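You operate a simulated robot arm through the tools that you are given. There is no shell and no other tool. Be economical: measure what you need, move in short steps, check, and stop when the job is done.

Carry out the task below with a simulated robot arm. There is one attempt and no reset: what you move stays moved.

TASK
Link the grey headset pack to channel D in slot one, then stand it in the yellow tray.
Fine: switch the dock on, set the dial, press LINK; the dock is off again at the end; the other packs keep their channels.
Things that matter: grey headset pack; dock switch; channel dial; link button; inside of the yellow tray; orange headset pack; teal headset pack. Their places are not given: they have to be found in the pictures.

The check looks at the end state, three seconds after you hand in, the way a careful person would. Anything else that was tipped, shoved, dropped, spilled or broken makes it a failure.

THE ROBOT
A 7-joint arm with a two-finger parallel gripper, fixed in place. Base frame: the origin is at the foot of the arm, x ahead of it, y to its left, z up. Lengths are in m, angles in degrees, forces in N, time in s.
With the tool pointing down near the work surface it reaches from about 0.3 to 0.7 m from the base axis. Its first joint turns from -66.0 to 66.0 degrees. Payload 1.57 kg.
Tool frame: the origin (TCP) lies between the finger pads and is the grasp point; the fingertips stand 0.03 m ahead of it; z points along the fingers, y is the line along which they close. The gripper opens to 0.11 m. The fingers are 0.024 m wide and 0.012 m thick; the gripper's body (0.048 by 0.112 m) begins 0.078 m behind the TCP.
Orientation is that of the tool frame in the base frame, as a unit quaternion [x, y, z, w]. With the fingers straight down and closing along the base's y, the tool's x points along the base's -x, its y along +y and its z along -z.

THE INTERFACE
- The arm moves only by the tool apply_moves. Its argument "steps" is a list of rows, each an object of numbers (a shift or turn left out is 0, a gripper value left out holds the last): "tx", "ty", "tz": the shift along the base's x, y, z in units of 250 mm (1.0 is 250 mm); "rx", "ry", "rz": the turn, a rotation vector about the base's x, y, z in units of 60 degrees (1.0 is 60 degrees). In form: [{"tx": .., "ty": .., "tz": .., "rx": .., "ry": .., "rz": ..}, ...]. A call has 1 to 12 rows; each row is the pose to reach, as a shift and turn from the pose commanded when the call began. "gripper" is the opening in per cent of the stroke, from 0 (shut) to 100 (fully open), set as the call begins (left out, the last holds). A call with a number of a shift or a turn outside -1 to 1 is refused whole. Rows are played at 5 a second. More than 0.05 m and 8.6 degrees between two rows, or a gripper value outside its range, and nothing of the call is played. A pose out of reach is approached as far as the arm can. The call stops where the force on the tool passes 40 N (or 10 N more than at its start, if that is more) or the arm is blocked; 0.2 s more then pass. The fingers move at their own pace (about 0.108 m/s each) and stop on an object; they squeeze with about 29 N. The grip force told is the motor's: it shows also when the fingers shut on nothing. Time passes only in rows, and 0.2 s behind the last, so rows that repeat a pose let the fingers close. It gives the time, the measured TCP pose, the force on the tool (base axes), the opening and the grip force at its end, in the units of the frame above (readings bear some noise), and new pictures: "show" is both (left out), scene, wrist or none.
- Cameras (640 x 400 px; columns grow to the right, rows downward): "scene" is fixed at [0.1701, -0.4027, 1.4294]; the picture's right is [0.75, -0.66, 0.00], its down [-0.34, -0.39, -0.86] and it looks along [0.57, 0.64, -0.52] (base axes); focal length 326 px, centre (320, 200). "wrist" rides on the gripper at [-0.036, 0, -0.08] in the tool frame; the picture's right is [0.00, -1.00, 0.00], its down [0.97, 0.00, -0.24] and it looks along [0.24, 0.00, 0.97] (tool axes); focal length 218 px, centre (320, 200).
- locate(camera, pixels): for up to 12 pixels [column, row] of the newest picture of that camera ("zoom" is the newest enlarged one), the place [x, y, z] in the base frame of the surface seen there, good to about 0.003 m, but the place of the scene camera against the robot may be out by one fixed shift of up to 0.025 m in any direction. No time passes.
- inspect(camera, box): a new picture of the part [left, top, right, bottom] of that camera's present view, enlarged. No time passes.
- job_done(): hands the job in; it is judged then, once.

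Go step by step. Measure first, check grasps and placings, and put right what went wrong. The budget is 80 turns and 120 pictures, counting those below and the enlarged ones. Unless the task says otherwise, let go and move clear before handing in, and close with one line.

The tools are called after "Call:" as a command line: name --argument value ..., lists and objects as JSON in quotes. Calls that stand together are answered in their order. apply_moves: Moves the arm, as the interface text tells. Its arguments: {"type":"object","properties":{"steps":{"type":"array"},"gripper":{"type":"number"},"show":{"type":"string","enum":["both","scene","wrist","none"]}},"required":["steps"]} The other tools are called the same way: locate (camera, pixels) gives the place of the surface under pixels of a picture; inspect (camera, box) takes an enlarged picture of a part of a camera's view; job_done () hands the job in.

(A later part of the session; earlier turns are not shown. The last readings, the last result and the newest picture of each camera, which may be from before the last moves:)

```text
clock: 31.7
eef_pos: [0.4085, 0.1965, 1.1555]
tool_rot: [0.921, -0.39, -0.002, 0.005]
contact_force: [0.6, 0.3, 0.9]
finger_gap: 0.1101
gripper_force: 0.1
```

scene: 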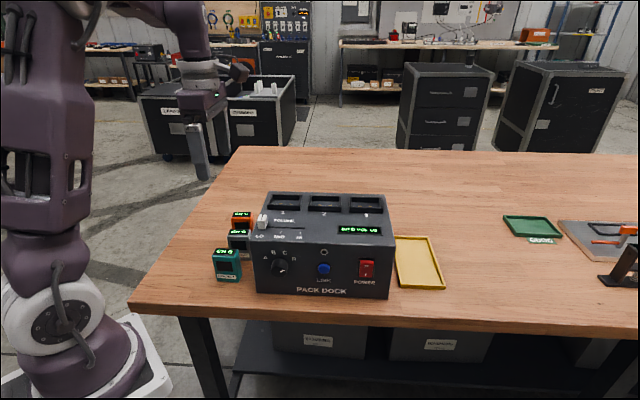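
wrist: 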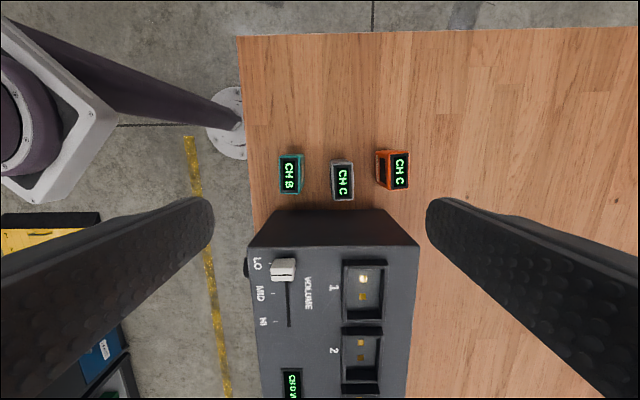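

The three packs stand in a row at (291,173), (343,180) and (399,169). I'll zoom in for the grey one's yaw and edges.

Call:
inspect --camera "wrist" --box '[265, 130, 425, 230]'

Call:
locate --camera "zoom" --pixels '[[265, 145], [355, 145], [355, 275], [270, 275], [310, 200], [62, 180], [155, 160], [110, 180], [450, 150], [570, 150], [530, 180], [310, 100]]'

```text
4.00 times, centred on (345, 180) of wrist
```

zoom: 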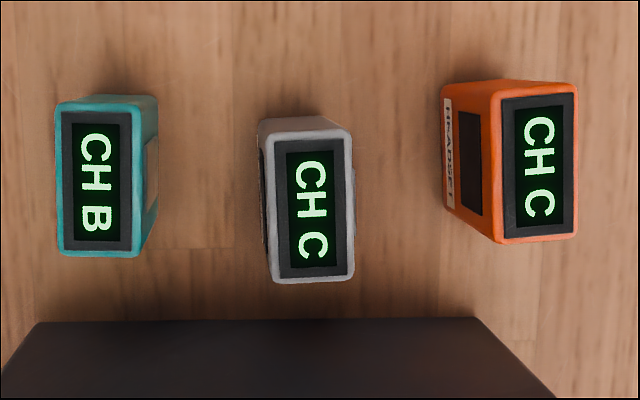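

```text
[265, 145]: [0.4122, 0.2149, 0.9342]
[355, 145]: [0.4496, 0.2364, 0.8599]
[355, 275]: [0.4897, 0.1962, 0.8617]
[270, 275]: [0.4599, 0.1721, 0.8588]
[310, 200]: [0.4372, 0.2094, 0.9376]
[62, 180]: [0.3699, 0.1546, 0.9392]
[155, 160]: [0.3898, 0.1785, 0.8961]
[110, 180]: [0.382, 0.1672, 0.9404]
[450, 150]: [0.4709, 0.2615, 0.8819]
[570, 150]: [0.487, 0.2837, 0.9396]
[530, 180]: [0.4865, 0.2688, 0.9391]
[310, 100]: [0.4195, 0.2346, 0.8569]
```

The grey pack is about 50×30 mm and 78 mm tall, its top is centred near (0.439, 0.208), and it is yawed about +4° relative to the tool. I'll align with it and come down above it with a 60 mm opening.

Call:
apply_moves --gripper 54 --show "wrist" --steps '[{"tx": 0.06, "ty": 0.02, "tz": -0.15, "rz": 0.067}, {"tx": 0.1216, "ty": 0.045, "tz": -0.3, "rz": 0.067}, {"tx": 0.1216, "ty": 0.045, "tz": -0.46, "rz": 0.067}, {"tx": 0.1216, "ty": 0.045, "tz": -0.62, "rz": 0.067}, {"tx": 0.1216, "ty": 0.045, "tz": -0.62, "rz": 0.067}]'

```text
clock: 32.9
eef_pos: [0.4408, 0.2049, 0.9993]
tool_rot: [0.934, -0.358, -0.002, 0.005]
contact_force: [0.8, -0.3, 0.9]
finger_gap: 0.0592
gripper_force: 0.1
```

wrist: 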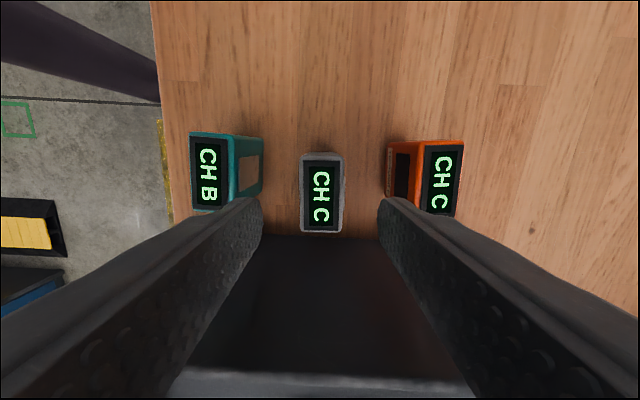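

The fingers straddle the grey pack at (321,193), which is about 5 mm further out. I'll correct that, descend and grip.

Call:
apply_moves --show "none" --steps '[{"tx": -0.014, "ty": 0.0144}, {"tx": -0.014, "ty": 0.0144, "tz": -0.12}, {"tx": -0.014, "ty": 0.0144, "tz": -0.24}, {"tx": -0.014, "ty": 0.0144, "tz": -0.357}, {"tx": -0.014, "ty": 0.0144, "tz": -0.357}]'

Call:
apply_moves --gripper 0 --show "both" --steps '[{"tx": 0}, {"tx": 0}, {"tx": 0}]'

```text
clock: 34.1
eef_pos: [0.4382, 0.2106, 0.909]
tool_rot: [0.934, -0.358, -0.002, 0.005]
contact_force: [-1.2, -0.3, -0.4]
finger_gap: 0.0594
gripper_force: 0.1
```

```text
clock: 34.9
eef_pos: [0.4375, 0.2102, 0.9089]
tool_rot: [0.934, -0.358, -0.002, 0.005]
contact_force: [-0.1, 0.8, 0.6]
finger_gap: 0.0295
gripper_force: 28.6
```

scene: 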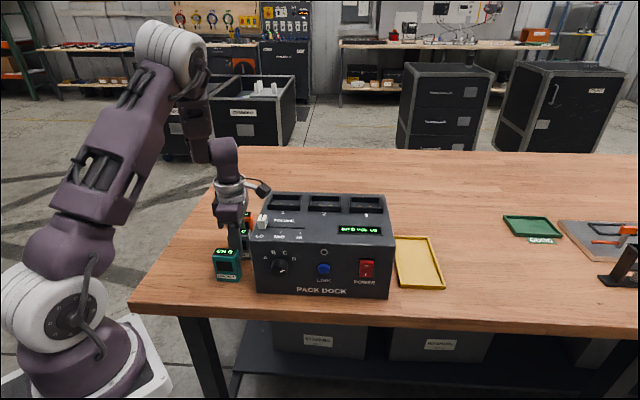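
wrist: 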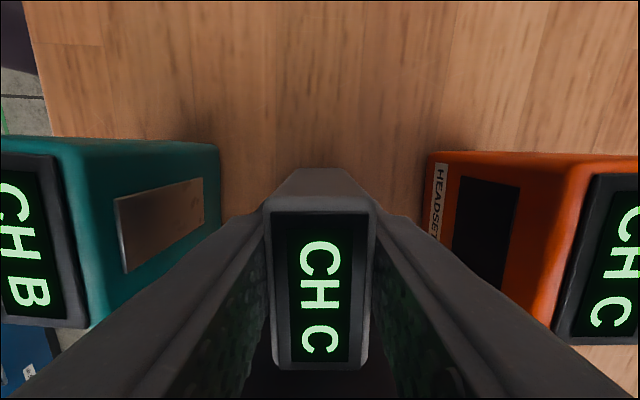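

The pack is gripped with a 29.5 mm gap. I'll lift it straight up and look at slot 1 from there.

Call:
apply_moves --show "wrist" --steps '[{"tz": 0.2}, {"tz": 0.4}, {"tz": 0.6}, {"tz": 0.8}, {"tz": 1.0, "rz": -0.067}, {"tz": 1.0, "rz": -0.067}]'

Call:
inspect --camera "wrist" --box '[240, 180, 480, 400]'

```text
clock: 36.3
eef_pos: [0.4352, 0.2069, 1.1629]
tool_rot: [0.92, -0.391, -0.002, 0.005]
contact_force: [0.5, -0.2, -2.2]
finger_gap: 0.0297
gripper_force: 28.5
```

wrist: 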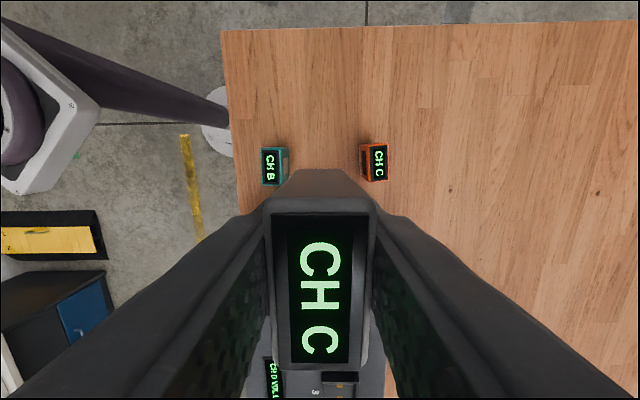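

```text
1.82 times, centred on (360, 290) of wrist
```

zoom: 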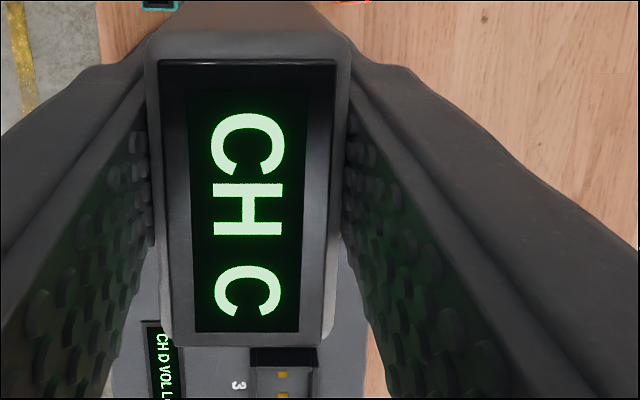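

The pack blocks the view of the slot from here. I'll carry it high past the slot (over slot 3) so that slot 1 shows in the free upper part of the wrist picture.

Call:
apply_moves --show "wrist" --steps '[{"tx": 0.13, "ty": -0.12}, {"tx": 0.26, "ty": -0.24}, {"tx": 0.39, "ty": -0.36}, {"tx": 0.52, "ty": -0.48}, {"tx": 0.65, "ty": -0.6}, {"tx": 0.8, "ty": -0.733}, {"tx": 0.8, "ty": -0.733}]'

Call:
inspect --camera "wrist" --box '[240, 60, 400, 180]'

```text
clock: 37.9
eef_pos: [0.6246, 0.0278, 1.1647]
tool_rot: [0.921, -0.39, -0.002, 0.005]
contact_force: [0.1, 0.4, -2.7]
finger_gap: 0.0298
gripper_force: 29.4
out of reach, approached as far as the arm can: row 6, 7
```

wrist: 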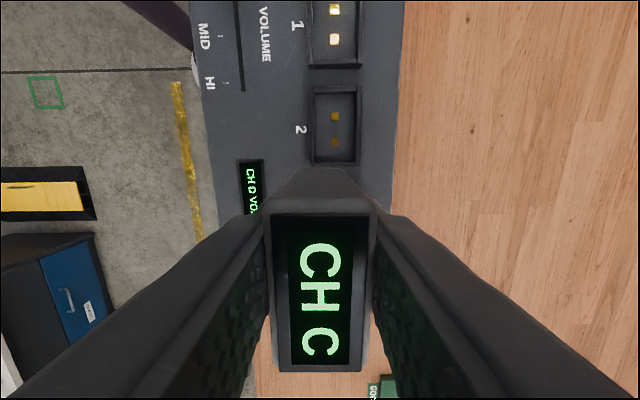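

```text
3.33 times, centred on (320, 120) of wrist
```

zoom: 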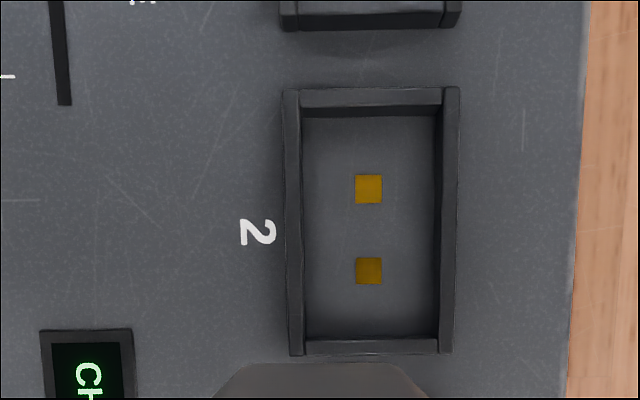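

Slot 2 is clear and the tool is square to the dock. I'll shift back 50 mm to bring slot 1 into the window and locate its walls.

Call:
apply_moves --show "wrist" --steps '[{"tx": -0.07, "ty": 0.072}, {"tx": -0.14, "ty": 0.143}, {"tx": -0.14, "ty": 0.143}]'

Call:
inspect --camera "wrist" --box '[240, 40, 400, 180]'

```text
clock: 38.7
eef_pos: [0.5917, 0.063, 1.1642]
tool_rot: [0.921, -0.39, -0.002, 0.005]
contact_force: [-0.2, 0.2, -2.8]
finger_gap: 0.0296
gripper_force: 29.6
```

wrist: 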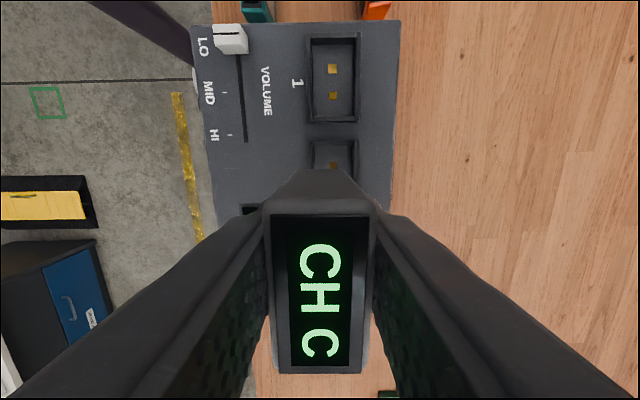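

```text
2.86 times, centred on (320, 110) of wrist
```

zoom: 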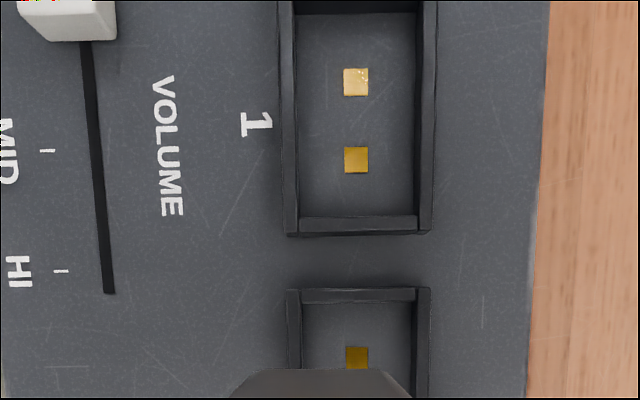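

Call:
locate --camera "zoom" --pixels '[[356, 82], [356, 160], [300, 80], [300, 160], [412, 80], [412, 160], [310, 210], [405, 210], [310, 18], [405, 18], [356, 18], [356, 210]]'

```text
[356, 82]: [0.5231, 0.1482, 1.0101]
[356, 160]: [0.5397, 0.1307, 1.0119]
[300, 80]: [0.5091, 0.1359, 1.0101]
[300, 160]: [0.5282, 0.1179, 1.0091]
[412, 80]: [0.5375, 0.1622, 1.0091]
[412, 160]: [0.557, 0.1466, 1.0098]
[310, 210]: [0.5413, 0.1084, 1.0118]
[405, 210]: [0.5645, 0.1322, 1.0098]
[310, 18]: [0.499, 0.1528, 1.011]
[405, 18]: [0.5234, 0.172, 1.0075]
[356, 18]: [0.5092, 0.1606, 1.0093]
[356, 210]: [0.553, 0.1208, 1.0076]
```

Slot 1's floor is centred at (0.532, 0.140) and measures about 40×59 mm inside, so the 30×50 mm pack fits. The pack sits +4.6 mm along u from the TCP. I'll go over the slot and down to just above its floor.

Call:
apply_moves --show "scene" --steps '[{"tx": -0.09, "ty": 0.11}, {"tx": -0.18, "ty": 0.23}, {"tx": -0.2516, "ty": 0.3212}, {"tx": -0.2516, "ty": 0.3212}, {"tx": -0.2516, "ty": 0.3212, "tz": -0.13}, {"tx": -0.2516, "ty": 0.3212, "tz": -0.24}, {"tx": -0.2516, "ty": 0.3212, "tz": -0.33}, {"tx": -0.2516, "ty": 0.3212, "tz": -0.33}]'

Call:
inspect --camera "scene" --box '[240, 150, 360, 240]'

```text
clock: 40.5
eef_pos: [0.5268, 0.1435, 1.0811]
tool_rot: [0.92, -0.391, -0.002, 0.005]
contact_force: [-0.2, 0.0, -1.5]
finger_gap: 0.0296
gripper_force: 29.0
```

scene: 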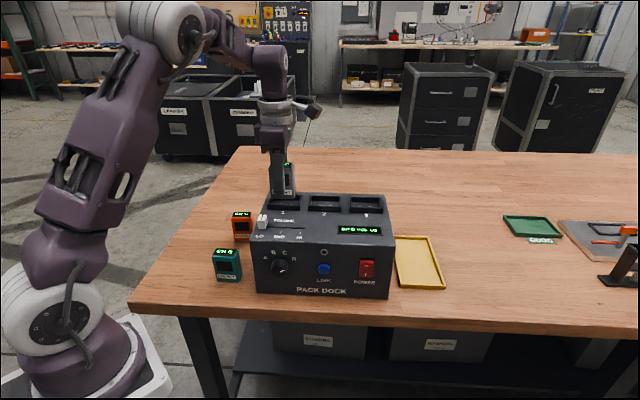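

```text
4.44 times, centred on (300, 195) of scene
```

zoom: 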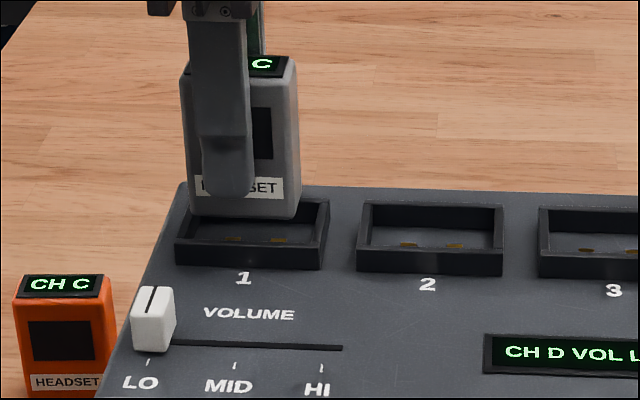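

The pack sits about 3–4 mm left of the slot centre. I'll nudge it right and lower it to the floor.

Call:
apply_moves --show "scene" --steps '[{"tx": 0.016, "ty": -0.01}, {"tx": 0.016, "ty": -0.01, "tz": -0.04}, {"tx": 0.016, "ty": -0.01, "tz": -0.07}, {"tx": 0.016, "ty": -0.01, "tz": -0.082}, {"tx": 0.016, "ty": -0.01, "tz": -0.088}, {"tx": 0.016, "ty": -0.01, "tz": -0.088}]'

Call:
inspect --camera "scene" --box '[240, 150, 360, 240]'

```text
clock: 41.9
eef_pos: [0.5316, 0.1407, 1.0613]
tool_rot: [0.921, -0.391, -0.003, 0.005]
contact_force: [-0.3, 0.2, -1.7]
finger_gap: 0.0298
gripper_force: 28.5
```

scene: 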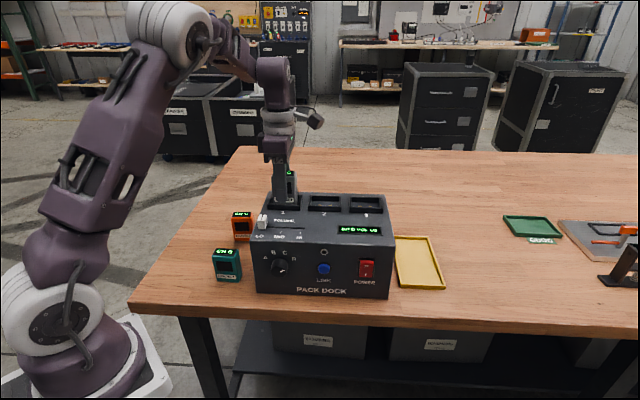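

```text
4.44 times, centred on (300, 195) of scene
```

zoom: 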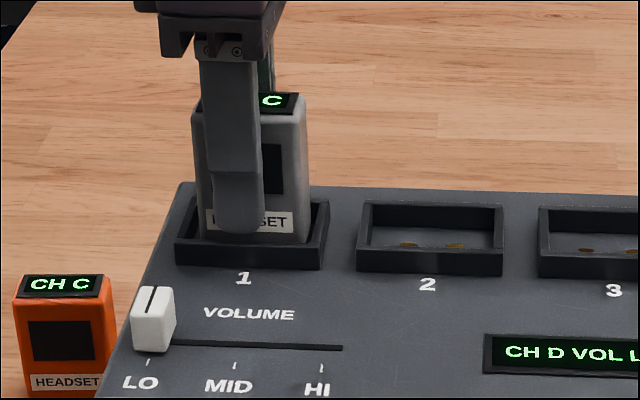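

The pack is in the pocket, about 2 mm above the floor. I'll lower it until it touches.

Call:
apply_moves --show "none" --steps '[{"tz": -0.006}, {"tz": -0.01}, {"tz": -0.014}, {"tz": -0.014}]'

```text
clock: 42.9
eef_pos: [0.5315, 0.141, 1.0584]
tool_rot: [0.921, -0.39, -0.001, 0.004]
contact_force: [-4.0, -2.4, 16.1]
finger_gap: 0.0296
gripper_force: 29.0
```

Contact force is 16 N upward, so the pack is seated. I'll open the gripper and rise.

Call:
apply_moves --gripper 55 --show "scene" --steps '[{"tz": 0.004}, {"tz": 0.004}, {"tz": 0.1}, {"tz": 0.25}, {"tz": 0.43}, {"tz": 0.43}]'

Call:
inspect --camera "scene" --box '[240, 150, 400, 250]'

```text
clock: 44.3
eef_pos: [0.5292, 0.141, 1.1652]
tool_rot: [0.921, -0.39, -0.002, 0.006]
contact_force: [-0.3, 0.4, -0.4]
finger_gap: 0.0606
gripper_force: 0.1
```

scene: 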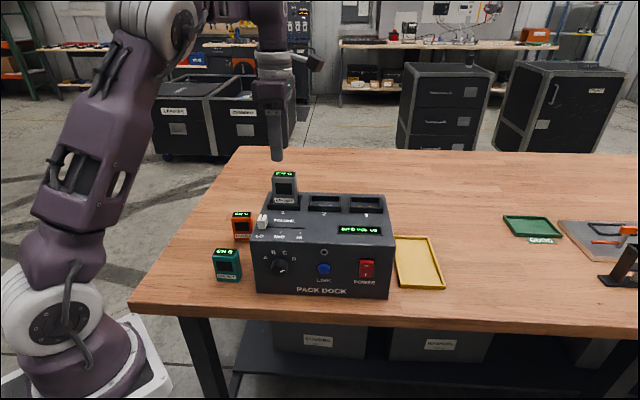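

```text
4.00 times, centred on (320, 200) of scene
```

zoom: 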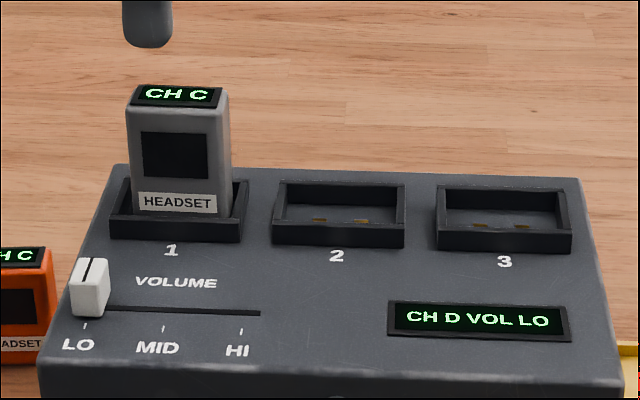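

The grey pack stands in slot 1 and the dock shows CH D. I'll close the fingers and go round to the front of LINK, tilting 30° so the fingertip leads.

Call:
apply_moves --gripper 0 --show "none" --steps '[{"tx": -0.05, "ty": -0.15}, {"tx": -0.1, "ty": -0.3}, {"tx": -0.15, "ty": -0.45}, {"tx": -0.2, "ty": -0.6}, {"tx": -0.25, "ty": -0.75}, {"tx": -0.287, "ty": -0.858}, {"tx": -0.287, "ty": -0.858, "rx": 0.0871, "ry": -0.0896}, {"tx": -0.287, "ty": -0.858, "rx": 0.1743, "ry": -0.1793}, {"tx": -0.287, "ty": -0.858, "rx": 0.2614, "ry": -0.2689}, {"tx": -0.287, "ty": -0.858, "rx": 0.3485, "ry": -0.3585}, {"tx": -0.287, "ty": -0.858, "tz": -0.19, "rx": 0.3485, "ry": -0.3585}, {"tx": -0.287, "ty": -0.858, "tz": -0.38, "rx": 0.3485, "ry": -0.3585}]'

Call:
apply_moves --show "both" --steps '[{"tz": -0.19}, {"tz": -0.39}, {"tz": -0.39}]'

```text
clock: 46.9
eef_pos: [0.4586, -0.074, 1.0691]
tool_rot: [0.891, -0.377, 0.099, -0.234]
contact_force: [0.4, -0.1, -0.3]
finger_gap: 0.0001
gripper_force: 21.8
```

```text
clock: 47.7
eef_pos: [0.46, -0.0685, 0.9721]
tool_rot: [0.89, -0.378, 0.1, -0.234]
contact_force: [0.0, -0.2, 0.1]
finger_gap: 0.0
gripper_force: 21.3
```

scene: 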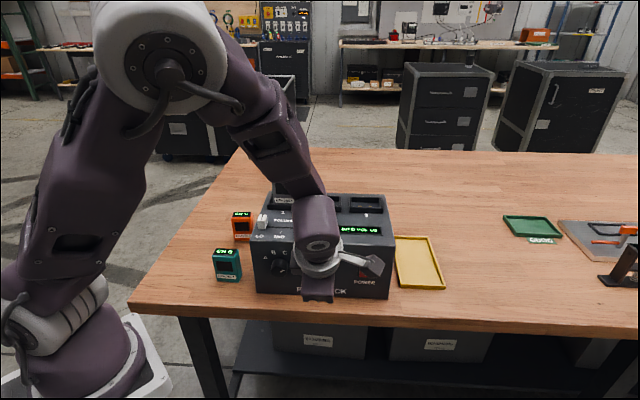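
wrist: 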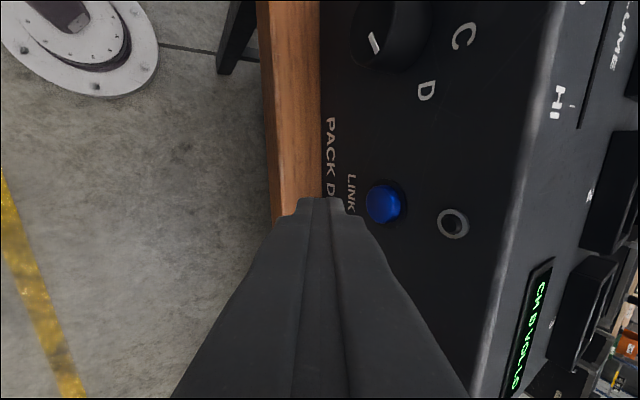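

LINK is at (382,203) in the wrist view. I'll locate it to aim precisely.

Call:
locate --camera "wrist" --pixels '[[378, 203], [385, 203], [385, 192], [385, 215], [392, 203], [405, 240]]'

```text
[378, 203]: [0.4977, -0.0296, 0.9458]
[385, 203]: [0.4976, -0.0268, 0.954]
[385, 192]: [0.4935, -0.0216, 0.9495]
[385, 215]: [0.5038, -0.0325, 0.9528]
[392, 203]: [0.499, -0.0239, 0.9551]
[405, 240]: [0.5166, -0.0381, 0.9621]
```

LINK's centre is about (0.498, -0.027, 0.950). I'll advance and press in small steps, then retreat.

Call:
apply_moves --show "scene" --steps '[{"tx": 0.0374, "ty": 0.0474, "tz": -0.008}, {"tx": 0.069, "ty": 0.078, "tz": -0.008}, {"tx": 0.0776, "ty": 0.0865, "tz": -0.008}, {"tx": 0.0833, "ty": 0.092, "tz": -0.008}, {"tx": 0.089, "ty": 0.0976, "tz": -0.008}, {"tx": 0.0948, "ty": 0.1032, "tz": -0.008}, {"tx": 0.0948, "ty": 0.1032, "tz": -0.008}, {"tx": 0.0374, "ty": 0.0474, "tz": -0.008}, {"tx": 0, "ty": 0, "tz": 0}]'

Call:
inspect --camera "scene" --box '[240, 150, 400, 250]'

```text
clock: 49.7
eef_pos: [0.4585, -0.0732, 0.9752]
tool_rot: [0.89, -0.378, 0.098, -0.234]
contact_force: [-0.1, -0.1, 1.8]
finger_gap: 0.0
gripper_force: 21.8
```

scene: 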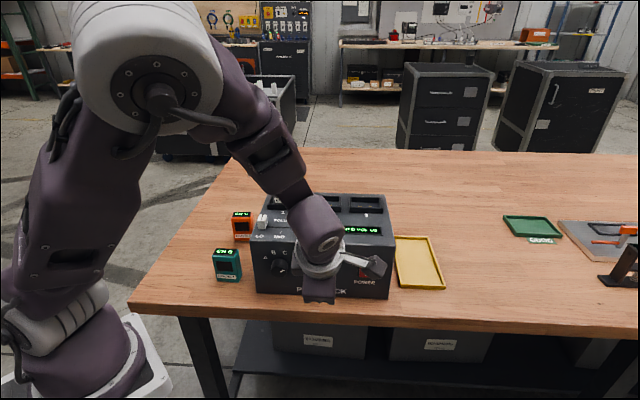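

```text
4.00 times, centred on (320, 200) of scene
```

zoom: 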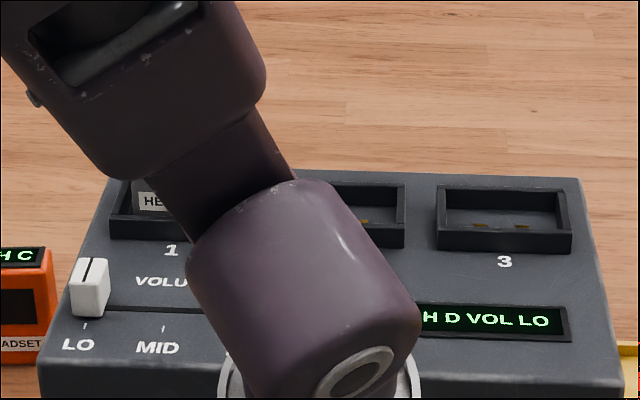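

I can't see the pack's channel past the arm. I'll slide over in front of POWER, which I need next anyway, and look again.

Call:
apply_moves --show "both" --steps '[{"tx": 0.12, "ty": -0.12}, {"tx": 0.245, "ty": -0.252}, {"tx": 0.245, "ty": -0.252}]'

Call:
inspect --camera "scene" --box '[240, 150, 400, 250]'

```text
clock: 50.5
eef_pos: [0.5202, -0.1384, 0.9767]
tool_rot: [0.89, -0.378, 0.099, -0.234]
contact_force: [0.4, 0.1, 0.0]
finger_gap: 0.0
gripper_force: 21.3
```

scene: 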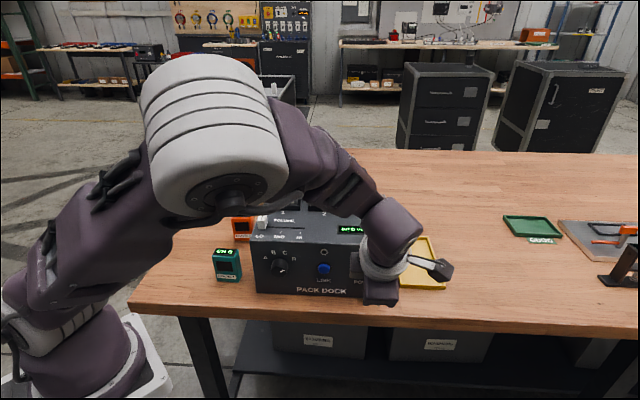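
wrist: 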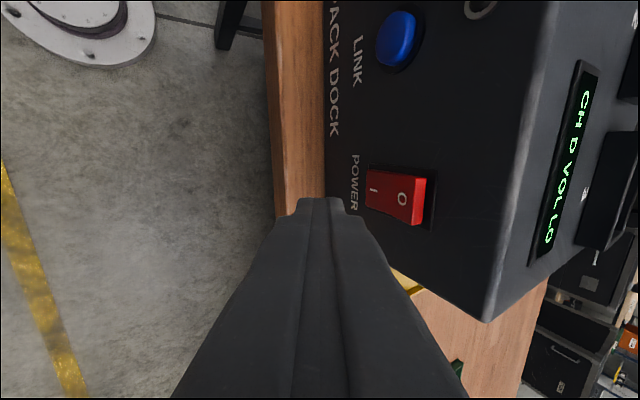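

```text
4.00 times, centred on (320, 200) of scene
```

zoom: 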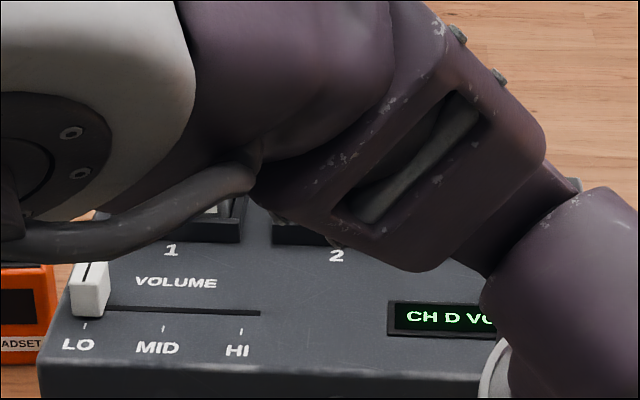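

The arm still hides the pack, so I'll lift to clear the line of sight.

Call:
apply_moves --show "scene" --steps '[{"tx": 0.0, "ty": -0.1, "tz": 0.15}, {"tx": 0.0, "ty": -0.2, "tz": 0.3}, {"tx": 0.0, "ty": -0.3, "tz": 0.45}, {"tx": 0.0, "ty": -0.4, "tz": 0.6}, {"tx": 0.0, "ty": -0.5, "tz": 0.75}, {"tx": 0.0, "ty": -0.5, "tz": 0.75}]'

Call:
inspect --camera "scene" --box '[240, 150, 400, 250]'

```text
clock: 51.9
eef_pos: [0.5222, -0.2603, 1.1624]
tool_rot: [0.89, -0.378, 0.098, -0.233]
contact_force: [0.4, -0.3, 0.9]
finger_gap: 0.0
gripper_force: 21.1
```

scene: 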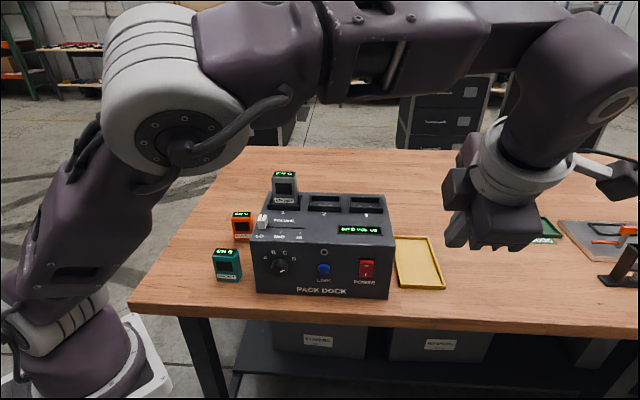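

```text
4.00 times, centred on (320, 200) of scene
```

zoom: 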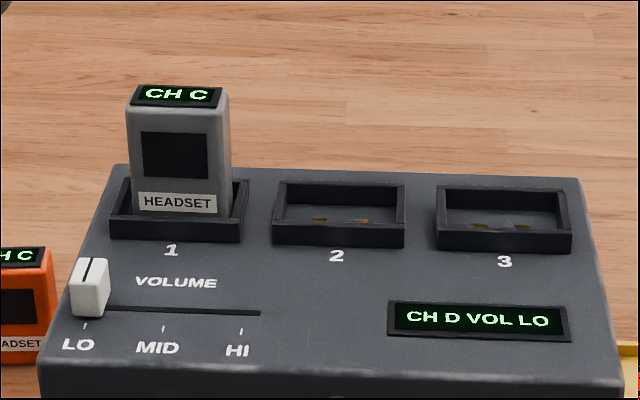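

The pack still reads CH C, so the press was too shallow. I'll go back in front of LINK and press deeper, until force shows.

Call:
apply_moves --show "none" --steps '[{"ty": 0.1, "tz": -0.15}, {"ty": 0.2, "tz": -0.3}, {"ty": 0.3, "tz": -0.45}, {"ty": 0.4, "tz": -0.6}, {"ty": 0.49, "tz": -0.745}, {"tx": -0.125, "ty": 0.61, "tz": -0.745}, {"tx": -0.254, "ty": 0.748, "tz": -0.745}, {"tx": -0.254, "ty": 0.748, "tz": -0.745}]'

```text
clock: 53.7
eef_pos: [0.4568, -0.0709, 0.9708]
tool_rot: [0.89, -0.378, 0.099, -0.235]
contact_force: [-0.5, 0.3, 0.5]
finger_gap: 0.0
gripper_force: 21.1
```

Now I'll press deeper and stay in contact to read the force.

Call:
apply_moves --show "wrist" --steps '[{"tx": 0.037, "ty": 0.047}, {"tx": 0.0804, "ty": 0.0892}, {"tx": 0.0919, "ty": 0.1004}, {"tx": 0.1005, "ty": 0.1088}, {"tx": 0.1091, "ty": 0.1171}, {"tx": 0.1149, "ty": 0.1227}, {"tx": 0.1206, "ty": 0.1283}, {"tx": 0.1206, "ty": 0.1283}]'

```text
clock: 55.5
eef_pos: [0.4865, -0.0432, 0.9729]
tool_rot: [0.89, -0.378, 0.099, -0.234]
contact_force: [-7.0, -6.3, -1.5]
finger_gap: 0.0003
gripper_force: 21.4
```

wrist: 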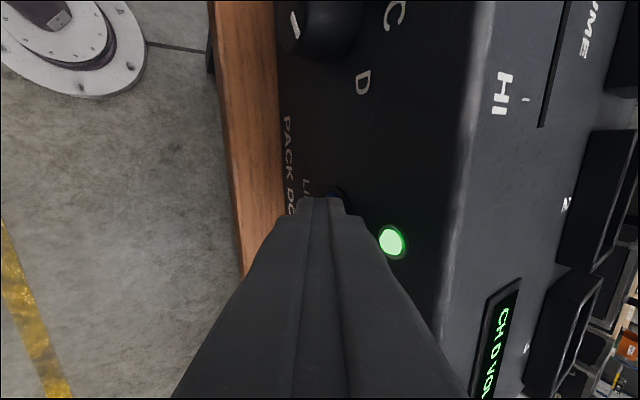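

The lamp glows green, so LINK is pressed. I'll back out and lift clear to check the pack's channel.

Call:
apply_moves --show "scene" --steps '[{"tx": 0}, {"tx": 0}, {"tx": -0.06, "ty": -0.064}, {"tx": -0.1206, "ty": -0.1283}, {"tx": 0.0, "ty": -0.25}, {"tx": 0.13, "ty": -0.37}, {"tx": 0.13, "ty": -0.47, "tz": 0.15}, {"tx": 0.13, "ty": -0.57, "tz": 0.3}, {"tx": 0.13, "ty": -0.67, "tz": 0.45}, {"tx": 0.13, "ty": -0.77, "tz": 0.6}, {"tx": 0.13, "ty": -0.87, "tz": 0.75}, {"tx": 0.13, "ty": -0.87, "tz": 0.75}]'

Call:
inspect --camera "scene" --box '[220, 150, 400, 290]'

```text
clock: 58.1
eef_pos: [0.5212, -0.2598, 1.1612]
tool_rot: [0.89, -0.379, 0.099, -0.234]
contact_force: [1.1, -0.6, -0.4]
finger_gap: 0.0
gripper_force: 21.5
```

scene: 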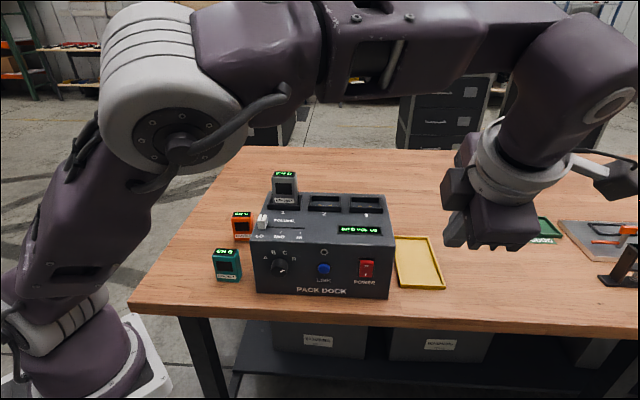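

```text
2.86 times, centred on (310, 220) of scene
```

zoom: 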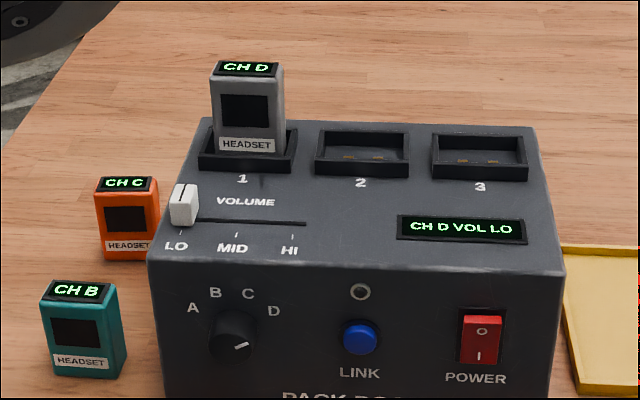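

The grey pack now reads CH D, orange is still C and teal still B. Now I'll switch the dock off by pressing the O half.

Call:
apply_moves --show "wrist" --steps '[{"ty": 0.1, "tz": -0.139}, {"ty": 0.2, "tz": -0.277}, {"tx": -0.003, "ty": 0.31, "tz": -0.416}, {"tx": -0.005, "ty": 0.41, "tz": -0.555}, {"tx": -0.007, "ty": 0.518, "tz": -0.693}, {"tx": -0.007, "ty": 0.518, "tz": -0.693}]'

Call:
locate --camera "wrist" --pixels '[[402, 198], [375, 190], [410, 198]]'

```text
clock: 59.5
eef_pos: [0.5188, -0.1272, 0.9887]
tool_rot: [0.89, -0.378, 0.098, -0.234]
contact_force: [0.7, 1.0, 0.3]
finger_gap: 0.0002
gripper_force: 21.4
```

wrist: 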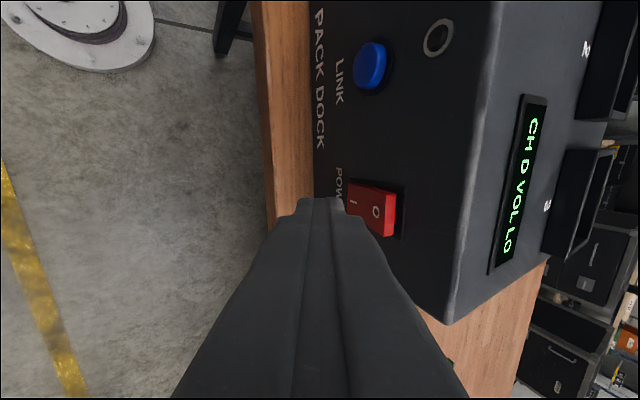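

```text
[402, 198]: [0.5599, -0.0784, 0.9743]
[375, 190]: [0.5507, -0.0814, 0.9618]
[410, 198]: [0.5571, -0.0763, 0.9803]
```

The tip is level with the O half at (376,212). I'll advance and press in small steps.

Call:
apply_moves --show "wrist" --steps '[{"tx": 0.0514, "ty": 0.0332}, {"tx": 0.0772, "ty": 0.0583}, {"tx": 0.0858, "ty": 0.0667}, {"tx": 0.0944, "ty": 0.075}, {"tx": 0.103, "ty": 0.0834}, {"tx": 0.1116, "ty": 0.0918}, {"tx": 0.1203, "ty": 0.1001}, {"tx": 0.1203, "ty": 0.1001}]'

```text
clock: 61.0
eef_pos: [0.5443, -0.1083, 0.988]
tool_rot: [0.891, -0.379, 0.097, -0.231]
contact_force: [-13.2, -5.5, 13.2]
finger_gap: 0.0
gripper_force: 21.1
stopped in row 7: the force on the tool passed its limit (the readings are from after the stop); the commanded pose is now the measured one
```

wrist: 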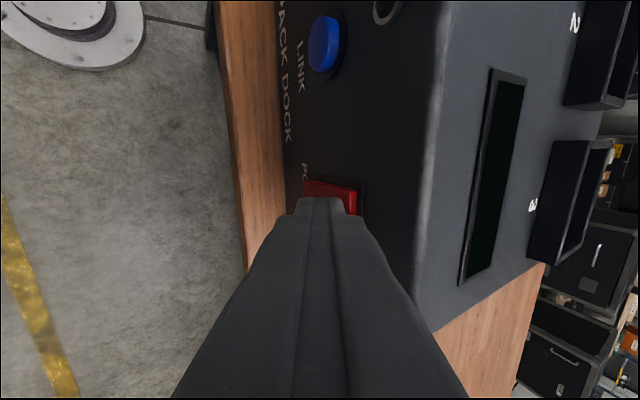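

The display is dark, so the dock is off. I'll retreat, rise, straighten and head back towards the pack.

Call:
apply_moves --show "none" --steps '[{"tx": -0.06, "ty": -0.06}, {"tx": -0.129, "ty": -0.1255}, {"tx": -0.129, "ty": -0.1255, "tz": 0.18, "rx": -0.0871, "ry": 0.0896}, {"tx": -0.129, "ty": -0.1255, "tz": 0.36, "rx": -0.1743, "ry": 0.1793}, {"tx": -0.129, "ty": -0.1255, "tz": 0.54, "rx": -0.2614, "ry": 0.2689}, {"tx": -0.129, "ty": -0.1255, "tz": 0.72, "rx": -0.3485, "ry": 0.3585}, {"tx": -0.129, "ty": 0.06, "tz": 0.74, "rx": -0.3485, "ry": 0.3585}, {"tx": -0.129, "ty": 0.24, "tz": 0.74, "rx": -0.3485, "ry": 0.3585}, {"tx": -0.1, "ty": 0.4, "tz": 0.74, "rx": -0.3485, "ry": 0.3585}, {"tx": -0.1, "ty": 0.4, "tz": 0.74, "rx": -0.3485, "ry": 0.3585}]'

```text
clock: 63.2
eef_pos: [0.5184, -0.0064, 1.171]
tool_rot: [0.92, -0.391, -0.003, 0.007]
contact_force: [0.5, 0.4, -0.4]
finger_gap: 0.0
gripper_force: 21.2
```

I'm moving above the pack with a 60 mm opening and then checking alignment.

Call:
apply_moves --gripper 55 --show "both" --steps '[{"tx": 0.015, "ty": 0.18}, {"tx": 0.035, "ty": 0.38}, {"tx": 0.0524, "ty": 0.57}, {"tx": 0.0524, "ty": 0.59}, {"tx": 0.0524, "ty": 0.59}]'

Call:
inspect --camera "scene" --box '[220, 150, 460, 300]'

```text
refused: row 2 steps farther than a row can; nothing moved
```

```text
2.67 times, centred on (340, 225) of scene
```

zoom: 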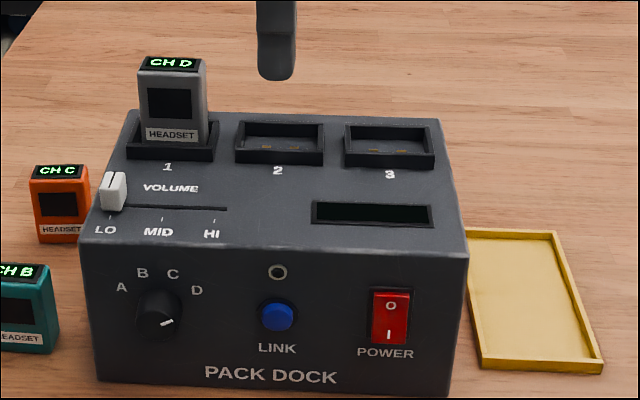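

The dock is off (display dark, O pressed in) and the pack holds CH D. One row was too long, so I'll repeat the move in smaller steps.

Call:
apply_moves --gripper 55 --show "wrist" --steps '[{"tx": 0.015, "ty": 0.15}, {"tx": 0.03, "ty": 0.3}, {"tx": 0.045, "ty": 0.45}, {"tx": 0.0524, "ty": 0.59}, {"tx": 0.0524, "ty": 0.59}]'

```text
clock: 64.4
eef_pos: [0.5349, 0.1404, 1.1754]
tool_rot: [0.92, -0.392, -0.003, 0.006]
contact_force: [0.4, -0.7, -0.3]
finger_gap: 0.0602
gripper_force: 0.0
```

wrist: 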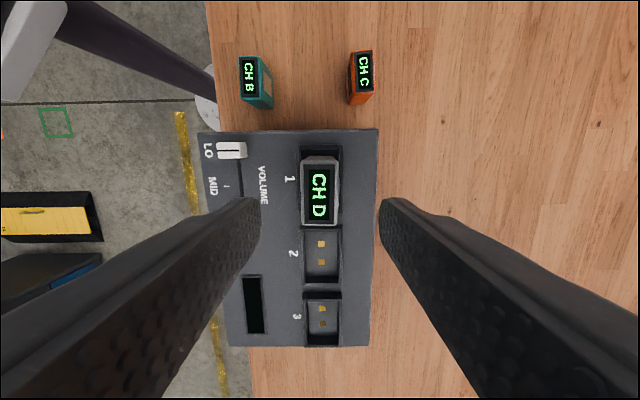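

The pack at (320,191) is centred between the fingers. I'll descend and grip it.

Call:
apply_moves --show "none" --steps '[{"tz": -0.16}, {"tz": -0.32}, {"tz": -0.46}, {"tz": -0.46}]'

Call:
apply_moves --gripper 0 --show "none" --steps '[{"tx": 0}, {"tx": 0}, {"tx": 0}]'

Call:
apply_moves --show "both" --steps '[{"tz": 0.1}, {"tz": 0.25}, {"tz": 0.4}, {"tz": 0.4}]'

```text
clock: 65.4
eef_pos: [0.5341, 0.1398, 1.0614]
tool_rot: [0.92, -0.392, -0.001, 0.006]
contact_force: [0.6, 0.1, 0.0]
finger_gap: 0.0605
gripper_force: 0.0
```

```text
clock: 66.2
eef_pos: [0.5337, 0.1411, 1.0621]
tool_rot: [0.92, -0.391, -0.002, 0.006]
contact_force: [0.5, 0.5, -0.2]
finger_gap: 0.0298
gripper_force: 29.2
```

```text
clock: 67.2
eef_pos: [0.5341, 0.1406, 1.162]
tool_rot: [0.92, -0.392, -0.004, 0.007]
contact_force: [0.2, 1.1, -1.9]
finger_gap: 0.0297
gripper_force: 29.4
```

scene: 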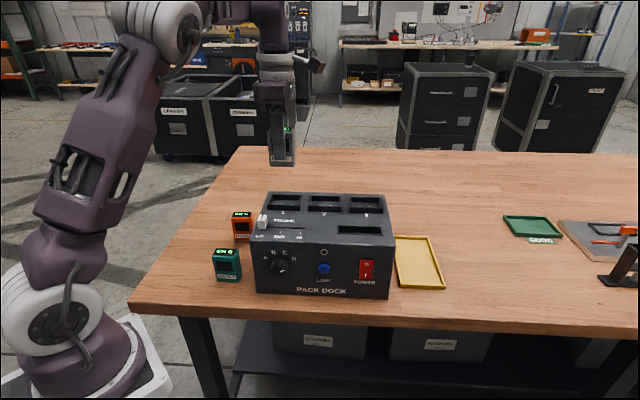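
wrist: 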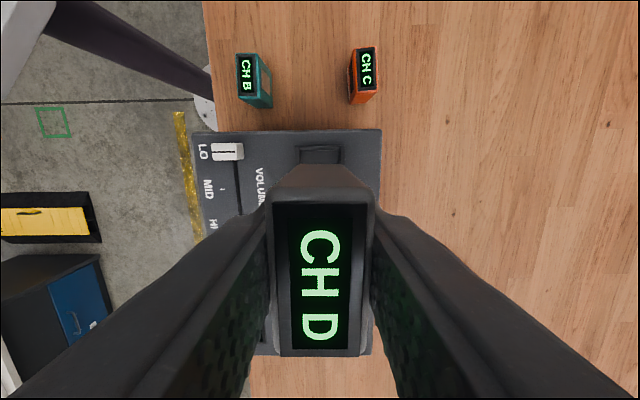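

The grip is firm at 29.7 mm and the pack reads CH D. I'll carry it over the dock towards the tray in stages at z≈1.10.

Call:
apply_moves --show "none" --steps '[{"tx": 0.035, "ty": -0.12, "tz": -0.05}, {"tx": 0.07, "ty": -0.24, "tz": -0.1}, {"tx": 0.1, "ty": -0.36, "tz": -0.16}, {"tx": 0.14, "ty": -0.5, "tz": -0.21}, {"tx": 0.19, "ty": -0.65, "tz": -0.24}, {"tx": 0.25, "ty": -0.81, "tz": -0.248}, {"tx": 0.304, "ty": -0.962, "tz": -0.248}, {"tx": 0.304, "ty": -0.962, "tz": -0.248}]'

```text
clock: 69.0
eef_pos: [0.6116, -0.1019, 1.097]
tool_rot: [0.92, -0.392, -0.002, 0.006]
contact_force: [0.2, -0.7, -0.6]
finger_gap: 0.0295
gripper_force: 28.7
```

Next I'll go beyond the dock's right-front corner and lower partway, then look.

Call:
apply_moves --show "both" --steps '[{"tx": 0.05, "ty": -0.15}, {"tx": 0.1, "ty": -0.304}, {"tx": 0.1, "ty": -0.304}, {"tx": 0.1, "ty": -0.304, "tz": -0.18}, {"tx": 0.1, "ty": -0.304, "tz": -0.36}, {"tx": 0.1, "ty": -0.304, "tz": -0.36}]'

Call:
inspect --camera "scene" --box '[340, 180, 500, 300]'

```text
clock: 70.4
eef_pos: [0.6342, -0.1782, 1.0045]
tool_rot: [0.92, -0.391, -0.003, 0.005]
contact_force: [-0.2, 1.1, -1.5]
finger_gap: 0.0299
gripper_force: 28.9
out of reach, approached as far as the arm can: row 2, 3
```

scene: 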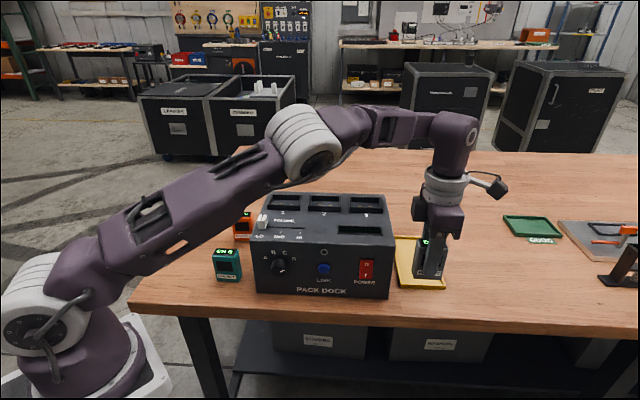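
wrist: 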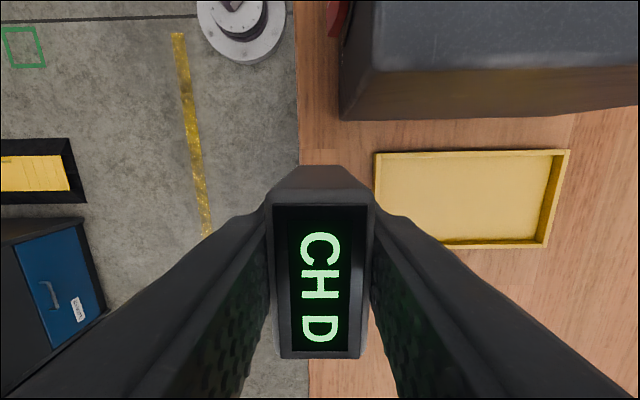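

```text
3.33 times, centred on (420, 240) of scene
```

zoom: 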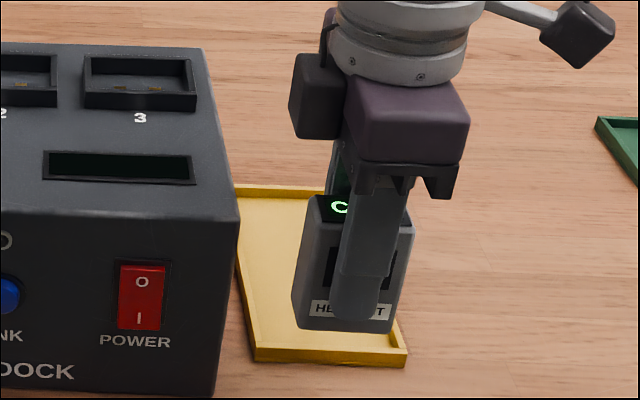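

The tray is visible at right, inside about (380–560, 155–245). I'll locate its edges.

Call:
locate --camera "wrist" --pixels '[[378, 154], [568, 151], [546, 246], [390, 165], [390, 205], [430, 235], [540, 235], [550, 160], [460, 200], [342, 118], [430, 155], [377, 185]]'

```text
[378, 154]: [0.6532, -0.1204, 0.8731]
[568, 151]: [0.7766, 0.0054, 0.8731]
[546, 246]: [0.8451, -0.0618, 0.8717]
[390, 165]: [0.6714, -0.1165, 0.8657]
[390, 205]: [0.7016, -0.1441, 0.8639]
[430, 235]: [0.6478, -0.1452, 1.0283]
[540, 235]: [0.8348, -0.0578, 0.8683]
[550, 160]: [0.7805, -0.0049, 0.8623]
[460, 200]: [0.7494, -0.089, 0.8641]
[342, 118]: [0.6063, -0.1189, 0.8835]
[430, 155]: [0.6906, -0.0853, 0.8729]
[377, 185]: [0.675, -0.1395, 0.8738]
```

Tray inside: u 0.181–0.267, n from about 0.040, floor z≈0.865. I'll aim for pack centre (0.702, -0.124), going lower first and then sliding over the tray rim.

Call:
apply_moves --show "both" --steps '[{"tz": -0.12}, {"tz": -0.235}, {"tx": 0.09, "ty": 0.07, "tz": -0.235}, {"tx": 0.18, "ty": 0.143, "tz": -0.235}, {"tx": 0.2716, "ty": 0.2152, "tz": -0.235}, {"tx": 0.2716, "ty": 0.2152, "tz": -0.235}]'

Call:
inspect --camera "scene" --box '[340, 180, 500, 300]'

```text
clock: 71.8
eef_pos: [0.6782, -0.1204, 0.9467]
tool_rot: [0.92, -0.391, -0.003, 0.007]
contact_force: [0.5, 1.3, -1.7]
finger_gap: 0.0296
gripper_force: 29.2
out of reach, approached as far as the arm can: row 4, 5, 6
```

scene: 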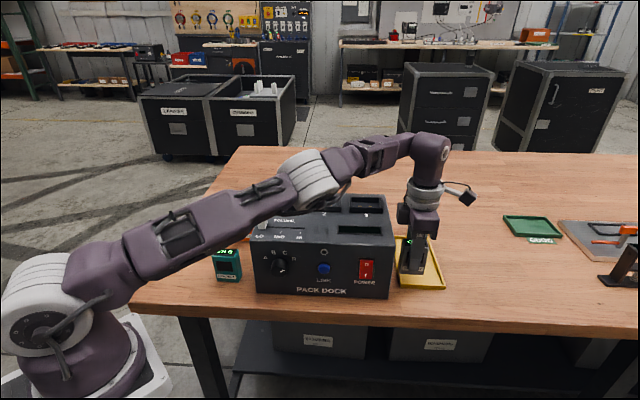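
wrist: 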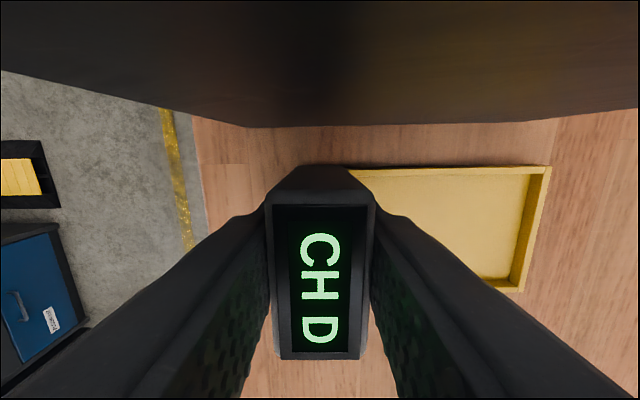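

```text
3.33 times, centred on (420, 240) of scene
```

zoom: 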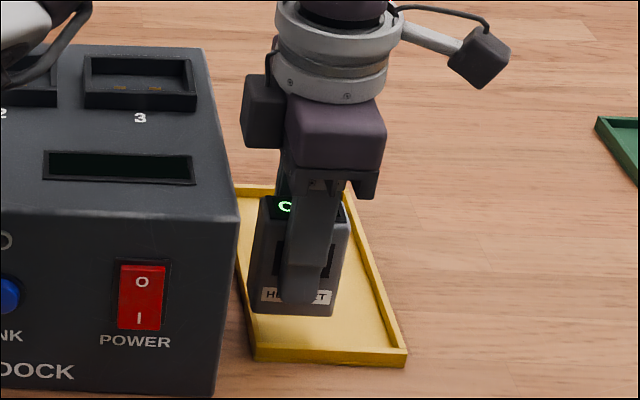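

The arm stops about 15 mm short with a vertical tool. Leaning the tool about its closing axis gains that reach, but the camera would then lean towards the dock. So I'll back out, turn the tool 180° to put the camera on the far side, and come back.

Call:
apply_moves --show "none" --steps '[{"tx": -0.09, "ty": -0.115, "tz": 0.03}, {"tx": -0.176, "ty": -0.23, "tz": 0.06}, {"tx": -0.176, "ty": -0.23, "tz": 0.233}, {"tx": -0.176, "ty": -0.23, "tz": 0.233, "rz": -0.14}, {"tx": -0.176, "ty": -0.23, "tz": 0.233, "rz": -0.28}, {"tx": -0.176, "ty": -0.23, "tz": 0.233, "rz": -0.42}, {"tx": -0.176, "ty": -0.23, "tz": 0.233, "rz": -0.56}, {"tx": -0.176, "ty": -0.23, "tz": 0.233, "rz": -0.7}, {"tx": -0.176, "ty": -0.23, "tz": 0.233, "rz": -0.84}, {"tx": -0.176, "ty": -0.23, "tz": 0.233, "rz": -0.98}, {"tx": -0.176, "ty": -0.23, "tz": 0.233, "rz": -1.0}]'

Call:
apply_moves --show "none" --steps '[{"rz": -0.14}, {"rz": -0.28}, {"rz": -0.42}, {"rz": -0.56}, {"rz": -0.7}, {"rz": -0.84}, {"rz": -0.98}, {"rz": -1.0}]'

Call:
apply_moves --show "both" --steps '[{"rz": -0.14}, {"rz": -0.28}, {"rz": -0.42}, {"rz": -0.56}, {"rz": -0.7}, {"rz": -0.84}, {"rz": -0.98}, {"rz": -1.0}, {"rz": -1.0}]'

```text
clock: 74.2
eef_pos: [0.6344, -0.1764, 1.0041]
tool_rot: [-0.6, 0.8, 0.005, -0.004]
contact_force: [-0.8, 0.3, -2.0]
finger_gap: 0.0297
gripper_force: 28.9
```

```text
clock: 76.0
eef_pos: [0.6361, -0.1766, 1.0056]
tool_rot: [-0.121, 0.993, 0.008, -0.001]
contact_force: [-1.2, 0.3, -2.3]
finger_gap: 0.0297
gripper_force: 28.8
```

```text
clock: 78.0
eef_pos: [0.6364, -0.1768, 1.006]
tool_rot: [0.392, 0.92, 0.006, 0.002]
contact_force: [0.2, 0.3, -2.2]
finger_gap: 0.0296
gripper_force: 29.6
```

scene: 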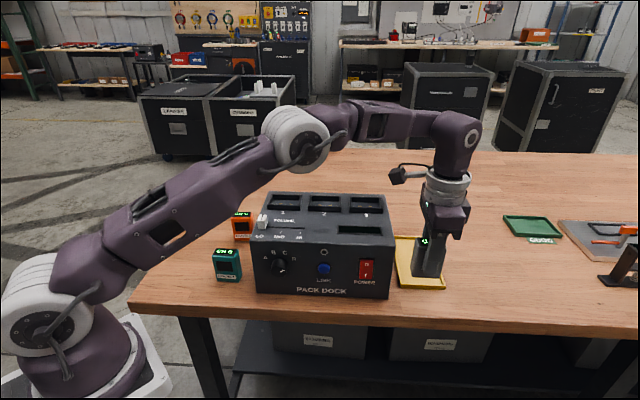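
wrist: 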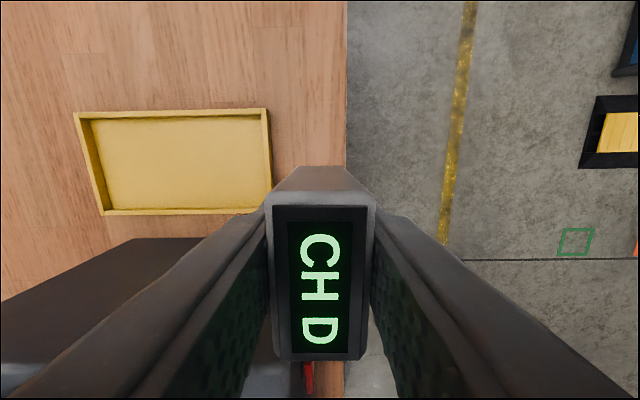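

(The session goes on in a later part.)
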